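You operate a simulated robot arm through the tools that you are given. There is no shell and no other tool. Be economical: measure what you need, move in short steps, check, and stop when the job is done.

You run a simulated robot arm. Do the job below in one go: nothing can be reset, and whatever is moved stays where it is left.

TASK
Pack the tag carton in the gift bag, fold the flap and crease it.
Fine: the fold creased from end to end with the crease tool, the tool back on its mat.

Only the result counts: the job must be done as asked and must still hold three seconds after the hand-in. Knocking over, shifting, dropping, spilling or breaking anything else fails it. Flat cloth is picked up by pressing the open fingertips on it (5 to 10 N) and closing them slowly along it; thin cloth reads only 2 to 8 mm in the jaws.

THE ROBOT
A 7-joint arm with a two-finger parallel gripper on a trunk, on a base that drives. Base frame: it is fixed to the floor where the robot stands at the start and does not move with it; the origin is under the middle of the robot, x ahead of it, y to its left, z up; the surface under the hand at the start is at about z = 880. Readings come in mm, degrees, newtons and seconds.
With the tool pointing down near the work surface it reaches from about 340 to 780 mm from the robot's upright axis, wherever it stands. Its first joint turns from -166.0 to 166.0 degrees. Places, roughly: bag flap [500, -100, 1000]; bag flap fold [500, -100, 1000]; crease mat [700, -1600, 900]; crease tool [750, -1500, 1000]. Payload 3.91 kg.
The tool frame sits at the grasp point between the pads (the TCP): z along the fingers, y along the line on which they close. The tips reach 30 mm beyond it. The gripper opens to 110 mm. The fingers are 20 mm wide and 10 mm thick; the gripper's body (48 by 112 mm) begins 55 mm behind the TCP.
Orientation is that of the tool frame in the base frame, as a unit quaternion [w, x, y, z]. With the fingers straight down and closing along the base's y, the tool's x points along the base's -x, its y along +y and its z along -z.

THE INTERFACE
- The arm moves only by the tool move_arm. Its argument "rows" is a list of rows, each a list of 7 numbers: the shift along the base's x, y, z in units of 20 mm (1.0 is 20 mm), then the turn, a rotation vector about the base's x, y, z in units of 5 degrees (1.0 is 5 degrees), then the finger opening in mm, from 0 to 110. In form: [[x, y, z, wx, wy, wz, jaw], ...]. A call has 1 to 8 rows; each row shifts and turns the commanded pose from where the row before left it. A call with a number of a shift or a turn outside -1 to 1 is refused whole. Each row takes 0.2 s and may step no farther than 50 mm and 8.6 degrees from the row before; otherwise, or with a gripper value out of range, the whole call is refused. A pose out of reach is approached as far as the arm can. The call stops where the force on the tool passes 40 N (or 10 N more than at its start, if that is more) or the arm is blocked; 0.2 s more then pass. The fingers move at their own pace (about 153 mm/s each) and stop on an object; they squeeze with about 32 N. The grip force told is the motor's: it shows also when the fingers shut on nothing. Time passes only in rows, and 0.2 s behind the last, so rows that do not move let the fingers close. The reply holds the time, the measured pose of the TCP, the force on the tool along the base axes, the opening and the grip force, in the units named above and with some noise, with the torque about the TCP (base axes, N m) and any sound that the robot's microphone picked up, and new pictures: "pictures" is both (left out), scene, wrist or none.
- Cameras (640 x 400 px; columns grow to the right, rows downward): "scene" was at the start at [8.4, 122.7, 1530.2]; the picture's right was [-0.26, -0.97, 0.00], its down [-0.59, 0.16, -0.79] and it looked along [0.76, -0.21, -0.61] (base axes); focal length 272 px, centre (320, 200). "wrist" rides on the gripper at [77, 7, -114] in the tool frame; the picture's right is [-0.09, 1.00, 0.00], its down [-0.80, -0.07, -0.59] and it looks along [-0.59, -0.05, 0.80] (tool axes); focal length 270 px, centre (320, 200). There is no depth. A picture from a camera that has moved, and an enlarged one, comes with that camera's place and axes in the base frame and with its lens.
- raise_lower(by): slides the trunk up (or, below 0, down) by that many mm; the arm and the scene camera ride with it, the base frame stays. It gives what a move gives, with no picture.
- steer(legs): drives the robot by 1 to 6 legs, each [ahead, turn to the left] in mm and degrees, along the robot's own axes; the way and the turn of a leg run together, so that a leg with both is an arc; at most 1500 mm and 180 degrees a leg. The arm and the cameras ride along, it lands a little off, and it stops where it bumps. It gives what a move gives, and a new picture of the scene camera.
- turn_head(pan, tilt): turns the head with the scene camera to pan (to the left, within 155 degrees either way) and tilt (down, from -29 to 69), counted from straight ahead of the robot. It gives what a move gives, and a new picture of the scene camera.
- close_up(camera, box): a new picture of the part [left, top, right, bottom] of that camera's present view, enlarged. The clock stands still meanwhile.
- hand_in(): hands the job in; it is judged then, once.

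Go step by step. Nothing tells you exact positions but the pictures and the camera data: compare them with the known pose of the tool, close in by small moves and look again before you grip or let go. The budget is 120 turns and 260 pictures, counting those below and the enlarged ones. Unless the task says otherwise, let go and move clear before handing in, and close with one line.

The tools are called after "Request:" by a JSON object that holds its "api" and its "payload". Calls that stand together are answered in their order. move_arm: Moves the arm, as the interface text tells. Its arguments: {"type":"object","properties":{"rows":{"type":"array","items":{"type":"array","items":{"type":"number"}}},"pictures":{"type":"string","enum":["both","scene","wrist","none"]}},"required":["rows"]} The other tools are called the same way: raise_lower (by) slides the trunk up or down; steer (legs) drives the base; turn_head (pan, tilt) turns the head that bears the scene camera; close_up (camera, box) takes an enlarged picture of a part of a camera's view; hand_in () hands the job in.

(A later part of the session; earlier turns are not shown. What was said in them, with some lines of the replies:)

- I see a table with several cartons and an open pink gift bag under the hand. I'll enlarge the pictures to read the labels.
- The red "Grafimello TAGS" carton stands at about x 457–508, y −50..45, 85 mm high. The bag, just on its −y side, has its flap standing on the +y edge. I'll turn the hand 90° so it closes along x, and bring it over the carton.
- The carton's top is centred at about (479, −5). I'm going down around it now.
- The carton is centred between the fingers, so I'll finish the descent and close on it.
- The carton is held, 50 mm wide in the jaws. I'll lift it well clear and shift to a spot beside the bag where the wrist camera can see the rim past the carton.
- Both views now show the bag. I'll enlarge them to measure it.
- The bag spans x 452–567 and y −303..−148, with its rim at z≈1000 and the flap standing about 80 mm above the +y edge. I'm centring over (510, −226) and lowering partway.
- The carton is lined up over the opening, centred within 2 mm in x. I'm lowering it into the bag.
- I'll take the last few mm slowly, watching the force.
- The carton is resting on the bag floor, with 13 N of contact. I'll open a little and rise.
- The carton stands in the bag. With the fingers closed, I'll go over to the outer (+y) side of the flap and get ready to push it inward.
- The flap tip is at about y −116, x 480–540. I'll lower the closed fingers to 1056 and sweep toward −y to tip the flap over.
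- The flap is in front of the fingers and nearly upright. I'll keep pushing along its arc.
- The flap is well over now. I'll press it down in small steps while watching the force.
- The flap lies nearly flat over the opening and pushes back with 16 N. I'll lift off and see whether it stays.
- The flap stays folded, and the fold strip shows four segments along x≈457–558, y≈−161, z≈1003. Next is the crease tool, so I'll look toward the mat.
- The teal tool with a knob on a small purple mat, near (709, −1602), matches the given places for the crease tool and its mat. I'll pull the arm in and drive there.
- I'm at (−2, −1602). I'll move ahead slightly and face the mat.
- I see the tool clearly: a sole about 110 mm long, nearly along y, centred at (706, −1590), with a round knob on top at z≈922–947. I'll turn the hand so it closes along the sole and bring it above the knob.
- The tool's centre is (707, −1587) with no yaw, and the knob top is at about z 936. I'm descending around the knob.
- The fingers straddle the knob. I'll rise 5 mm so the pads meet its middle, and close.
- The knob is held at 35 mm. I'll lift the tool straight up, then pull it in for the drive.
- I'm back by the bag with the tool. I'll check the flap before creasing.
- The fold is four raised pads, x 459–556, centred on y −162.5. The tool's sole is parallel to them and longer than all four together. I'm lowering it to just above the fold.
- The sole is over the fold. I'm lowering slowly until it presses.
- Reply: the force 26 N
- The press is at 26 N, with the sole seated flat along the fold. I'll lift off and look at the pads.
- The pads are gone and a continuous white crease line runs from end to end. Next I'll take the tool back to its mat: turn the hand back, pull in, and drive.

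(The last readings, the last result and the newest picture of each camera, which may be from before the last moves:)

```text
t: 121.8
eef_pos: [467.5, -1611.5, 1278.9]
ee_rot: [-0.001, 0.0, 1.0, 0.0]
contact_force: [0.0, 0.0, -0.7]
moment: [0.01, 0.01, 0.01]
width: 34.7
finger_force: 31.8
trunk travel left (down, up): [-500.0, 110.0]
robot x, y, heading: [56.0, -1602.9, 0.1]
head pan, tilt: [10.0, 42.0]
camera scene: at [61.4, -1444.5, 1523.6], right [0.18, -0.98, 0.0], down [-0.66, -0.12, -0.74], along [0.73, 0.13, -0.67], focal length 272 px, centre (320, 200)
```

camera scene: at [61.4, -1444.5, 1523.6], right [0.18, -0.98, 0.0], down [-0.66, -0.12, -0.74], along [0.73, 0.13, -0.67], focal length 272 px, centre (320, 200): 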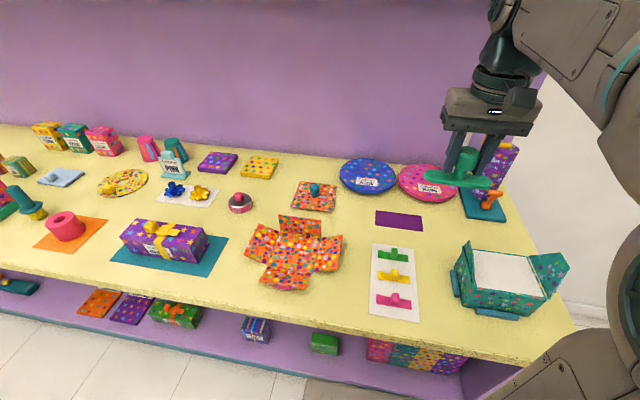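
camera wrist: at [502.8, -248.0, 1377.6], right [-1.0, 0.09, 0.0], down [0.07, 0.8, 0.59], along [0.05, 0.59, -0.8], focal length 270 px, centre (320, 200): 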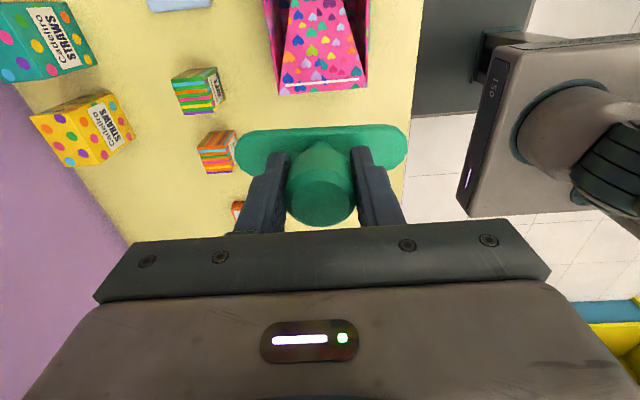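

I'm in front of the mat and squared up. I'm moving the tool above it.

Request:
{"api": "move_arm", "payload": {"rows": [[1, 0.1, 0, 0, 0, 0, 20], [1, 0.1, 0, 0, 0, 0, 20], [1, 0.1, 0, 0, 0, 0, 20], [1, 0.1, 0, 0, 0, 0, 20], [1, 0.1, 0, 0, 0, 0.1, 20], [1, 0.1, -0.3, 0, 0, 0, 20], [1, 0.1, -0.3, 0, 0, 0, 20], [1, 0.1, -0.5, 0, 0, 0, 20]], "pictures": "none"}}

Request:
{"api": "move_arm", "payload": {"rows": [[1, 0.1, -1, 0, 0, 0, 20], [1, 0.1, -1, 0, 0, 0, 20], [1, 0.1, -1, 0, 0, 0, 20], [0.95, 0.1, -1, 0, 0, 0, 20], [0, 0, -1, 0, 0, 0, 20], [0, 0, -1, 0, 0, 0, 20], [0, 0, -1, 0, 0, 0, 20], [0, 0, -1, 0, 0, 0, 20]], "pictures": "both"}}

```text
t: 123.6
eef_pos: [627.6, -1596.3, 1255.0]
ee_rot: [0.0, -0.005, 1.0, 0.0]
contact_force: [0.1, 0.2, -1.5]
moment: [-0.01, 0.01, 0.0]
width: 35.1
finger_force: 32.0
trunk travel left (down, up): [-500.0, 110.0]
robot x, y, heading: [51.9, -1605.6, 0.3]
head pan, tilt: [10.0, 42.0]
```

```text
t: 125.4
eef_pos: [705.1, -1585.3, 1096.9]
ee_rot: [-0.002, -0.005, 1.0, 0.0]
contact_force: [0.4, -0.9, -1.6]
moment: [0.0, 0.0, 0.01]
width: 34.8
finger_force: 31.8
trunk travel left (down, up): [-500.0, 110.0]
robot x, y, heading: [50.4, -1607.7, 0.2]
head pan, tilt: [10.0, 42.0]
camera scene: at [60.5, -1444.7, 1523.7], right [0.18, -0.98, 0.0], down [-0.66, -0.12, -0.74], along [0.73, 0.13, -0.67], focal length 272 px, centre (320, 200)
camera wrist: at [628.4, -1580.0, 1211.7], right [0.08, 1.0, 0.0], down [0.8, -0.06, 0.59], along [0.59, -0.05, -0.8], focal length 270 px, centre (320, 200)
```

scene: 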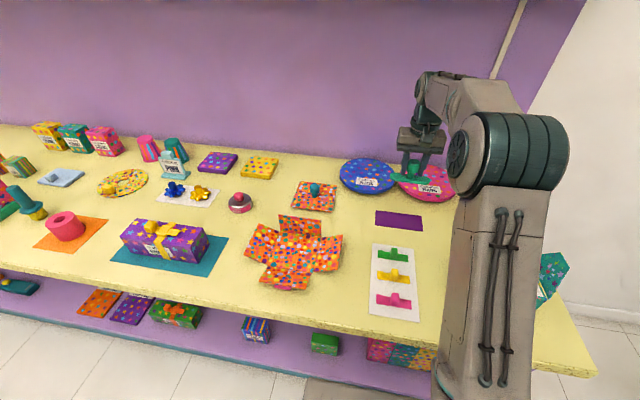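
wrist: 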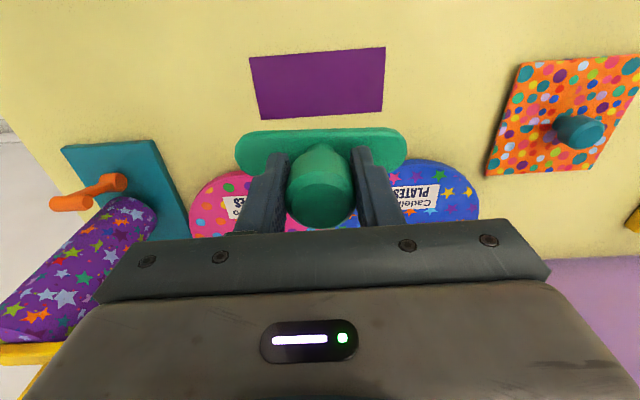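

The mat is where I remembered it, centred at about (705, −1587). I'm lowering the tool onto it.

Request:
{"api": "move_arm", "payload": {"rows": [[0.05, -0.1, -1, 0, 0, 0, 20], [0, 0, -1, 0, 0, 0, 20], [0, 0, -1, 0, 0, 0, 20], [0, 0, -1, 0, 0, 0, 20], [0, 0, -1, 0, 0, 0, 20], [0, 0, -1, 0, 0, 0, 20], [0, 0, -1, 0, 0, 0, 20], [0, 0, -0.8, 0, 0, 0, 20]], "pictures": "wrist"}}

Request:
{"api": "close_up", "payload": {"camera": "scene", "box": [360, 150, 460, 240]}}

```text
t: 127.2
eef_pos: [705.4, -1588.8, 944.0]
ee_rot: [0.0, -0.005, 1.0, 0.0]
contact_force: [-0.5, -0.5, -0.5]
moment: [-0.01, -0.01, -0.02]
width: 34.6
finger_force: 32.0
trunk travel left (down, up): [-500.0, 110.0]
robot x, y, heading: [50.9, -1608.5, 0.3]
head pan, tilt: [10.0, 42.0]
camera wrist: at [629.4, -1583.7, 1056.5], right [0.08, 1.0, 0.0], down [0.8, -0.06, 0.59], along [0.59, -0.05, -0.8], focal length 270 px, centre (320, 200)
```

wrist: 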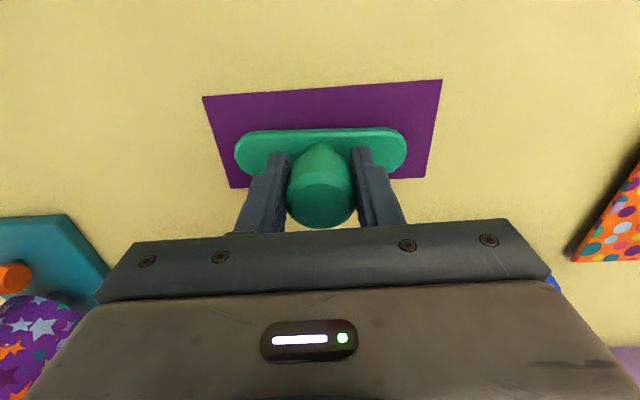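

```text
4.44 times, centred on (410, 195) of scene
camera zoom: at [60.6, -1444.7, 1523.7], right [0.18, -0.98, 0.0], down [-0.66, -0.12, -0.74], along [0.73, 0.13, -0.67], focal length 1207 px, centre (-80, 222)
```

zoom: 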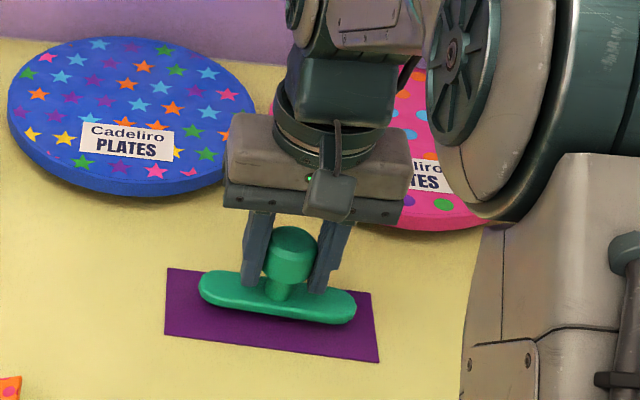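

Well aligned. I'll take the last mm slowly.

Request:
{"api": "move_arm", "payload": {"rows": [[0.04, 0.04, -0.2, 0, 0, 0, 20], [0, 0, -0.2, 0, 0, 0, 20], [0, 0, -0.05, 0, 0, 0, 20], [0, 0, 0, 0, 0, 0, 20]], "pictures": "none"}}

```text
t: 128.2
eef_pos: [706.2, -1588.5, 931.6]
ee_rot: [-0.001, -0.005, 1.0, 0.0]
contact_force: [0.8, -0.9, -0.8]
moment: [-0.01, 0.01, 0.02]
width: 35.0
finger_force: 31.9
trunk travel left (down, up): [-500.0, 110.0]
robot x, y, heading: [52.5, -1606.8, 0.2]
head pan, tilt: [10.0, 42.0]
```

Request:
{"api": "move_arm", "payload": {"rows": [[0, 0, -0.05, 0, 0, 0, 20], [0, 0, 0, 0, 0, 0, 20]], "pictures": "none"}}

Request:
{"api": "move_arm", "payload": {"rows": [[0, 0, -0.03, 0, 0, 0, 20], [0, 0, 0, 0, 0, 0, 20]], "pictures": "none"}}

```text
t: 128.8
eef_pos: [706.6, -1589.1, 931.7]
ee_rot: [0.0, -0.005, 1.0, -0.001]
contact_force: [-1.4, 0.3, 3.1]
moment: [-0.06, 0.04, 0.01]
width: 35.0
finger_force: 31.8
trunk travel left (down, up): [-500.0, 110.0]
robot x, y, heading: [54.3, -1605.4, 0.3]
head pan, tilt: [10.0, 42.0]
```

```text
t: 129.4
eef_pos: [707.8, -1589.0, 932.0]
ee_rot: [0.001, -0.005, 1.0, -0.001]
contact_force: [0.5, 0.9, 7.9]
moment: [-0.05, 0.0, 0.03]
width: 35.1
finger_force: 31.9
trunk travel left (down, up): [-500.0, 110.0]
robot x, y, heading: [54.0, -1607.4, 0.2]
head pan, tilt: [10.0, 42.0]
```

The tool rests on the mat, with about 8 N of contact. I'll open, rise and look.

Request:
{"api": "move_arm", "payload": {"rows": [[0, 0, 0.03, 0, 0, 0, 40], [0, 0, 0, 0, 0, 0, 60], [0, 0, 0, 0, 0, 0, 80], [0, 0, 1, 0, 0, 0, 80], [0, 0, 1, 0, 0, 0, 80], [0, 0, 1, 0, 0, 0, 80], [0, 0, 1, 0, 0, 0, 80], [0, 0, 1, 0, 0, 0, 80]], "pictures": "none"}}

Request:
{"api": "move_arm", "payload": {"rows": [[0, 0, 1, 0, 0, 0, 80], [0, 0, 1, 0, 0, 0, 80], [0, 0, 1, 0, 0, 0, 80], [0, 0, 1, 0, 0, 0, 80], [0, 0, 1, 0, 0, 0, 80], [0, 0, 1, 0, 0, 0, 80], [0, 0, 1, 0, 0, 0, 80]], "pictures": "both"}}

Request:
{"api": "close_up", "payload": {"camera": "wrist", "box": [250, 25, 390, 115]}}

Request:
{"api": "turn_head", "payload": {"pan": 65, "tilt": 22}}

```text
t: 131.2
eef_pos: [708.0, -1588.2, 1032.3]
ee_rot: [0.0, -0.005, 1.0, 0.0]
contact_force: [0.3, -0.7, -0.1]
moment: [0.01, -0.03, -0.02]
width: 80.0
finger_force: 0.1
trunk travel left (down, up): [-500.0, 110.0]
robot x, y, heading: [58.1, -1605.2, 0.1]
head pan, tilt: [10.0, 42.0]
```

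```text
t: 132.8
eef_pos: [707.1, -1586.9, 1171.6]
ee_rot: [0.0, -0.006, 1.0, 0.0]
contact_force: [0.1, 0.1, -0.5]
moment: [-0.05, -0.01, -0.01]
width: 80.2
finger_force: 0.1
trunk travel left (down, up): [-500.0, 110.0]
robot x, y, heading: [56.0, -1609.5, 0.0]
head pan, tilt: [10.0, 42.0]
camera scene: at [60.3, -1444.7, 1523.7], right [0.18, -0.98, 0.0], down [-0.66, -0.12, -0.74], along [0.73, 0.13, -0.67], focal length 272 px, centre (320, 200)
camera wrist: at [630.1, -1582.4, 1286.3], right [0.08, 1.0, 0.0], down [0.8, -0.06, 0.59], along [0.59, -0.05, -0.8], focal length 270 px, centre (320, 200)
```

scene: 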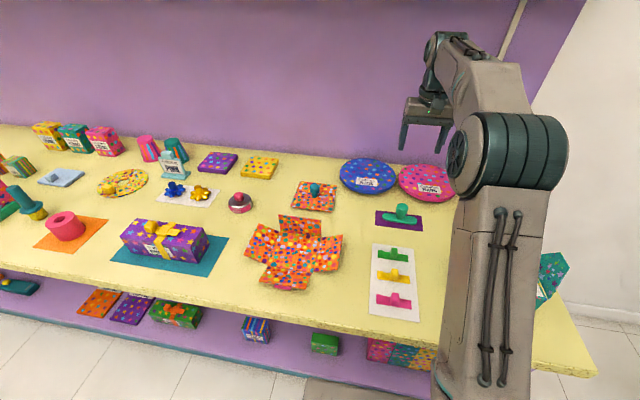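
wrist: 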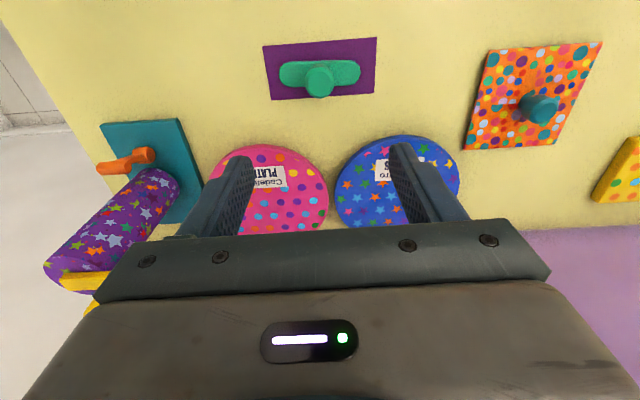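

```text
4.44 times, centred on (320, 70) of wrist
camera zoom: at [630.1, -1582.4, 1286.3], right [0.08, 1.0, 0.0], down [0.8, -0.06, 0.59], along [0.59, -0.05, -0.8], focal length 1201 px, centre (320, 778)
```

zoom: 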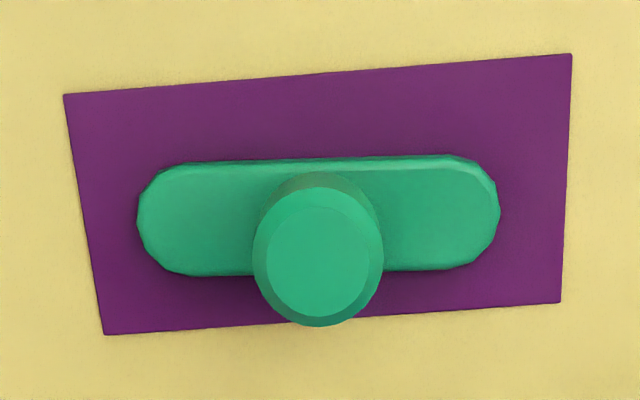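

```text
t: 134.1
eef_pos: [706.9, -1588.2, 1172.4]
ee_rot: [0.0, -0.005, 1.0, -0.001]
contact_force: [-0.1, 0.2, -0.1]
moment: [0.03, -0.02, 0.0]
width: 80.0
finger_force: 0.1
trunk travel left (down, up): [-500.0, 110.0]
robot x, y, heading: [52.4, -1607.7, -0.2]
head pan, tilt: [65.0, 22.0]
camera scene: at [17.2, -1375.2, 1554.8], right [0.91, -0.42, 0.0], down [-0.16, -0.34, -0.93], along [0.39, 0.84, -0.38], focal length 272 px, centre (320, 200)
```

scene: 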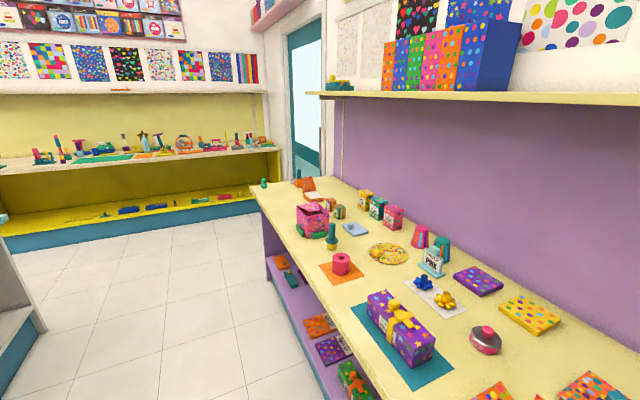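

Request:
{"api": "close_up", "payload": {"camera": "scene", "box": [280, 190, 350, 250]}}

```text
6.67 times, centred on (315, 220) of scene
camera zoom: at [17.2, -1375.2, 1554.8], right [0.91, -0.42, 0.0], down [-0.16, -0.34, -0.93], along [0.39, 0.84, -0.38], focal length 1811 px, centre (353, 67)
```

zoom: 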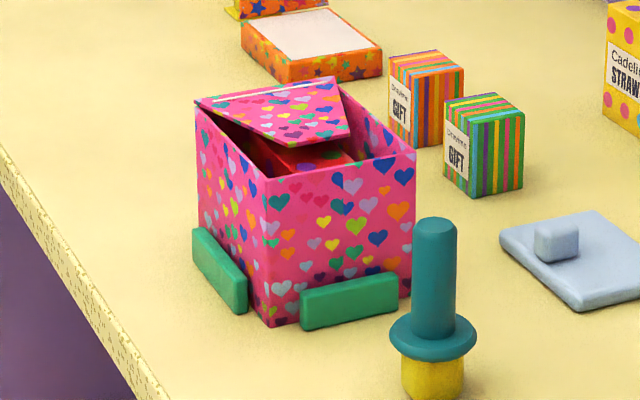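

The flap is down with its crease, the carton is inside the bag, and the tool lies centred on its mat with the hand clear. I'm handing in.

Request:
{"api": "hand_in", "payload": {}}

```text
The job is handed in.
```

The tag carton is packed in the gift bag, the flap is folded over and creased from end to end, and the crease tool is back on its mat.
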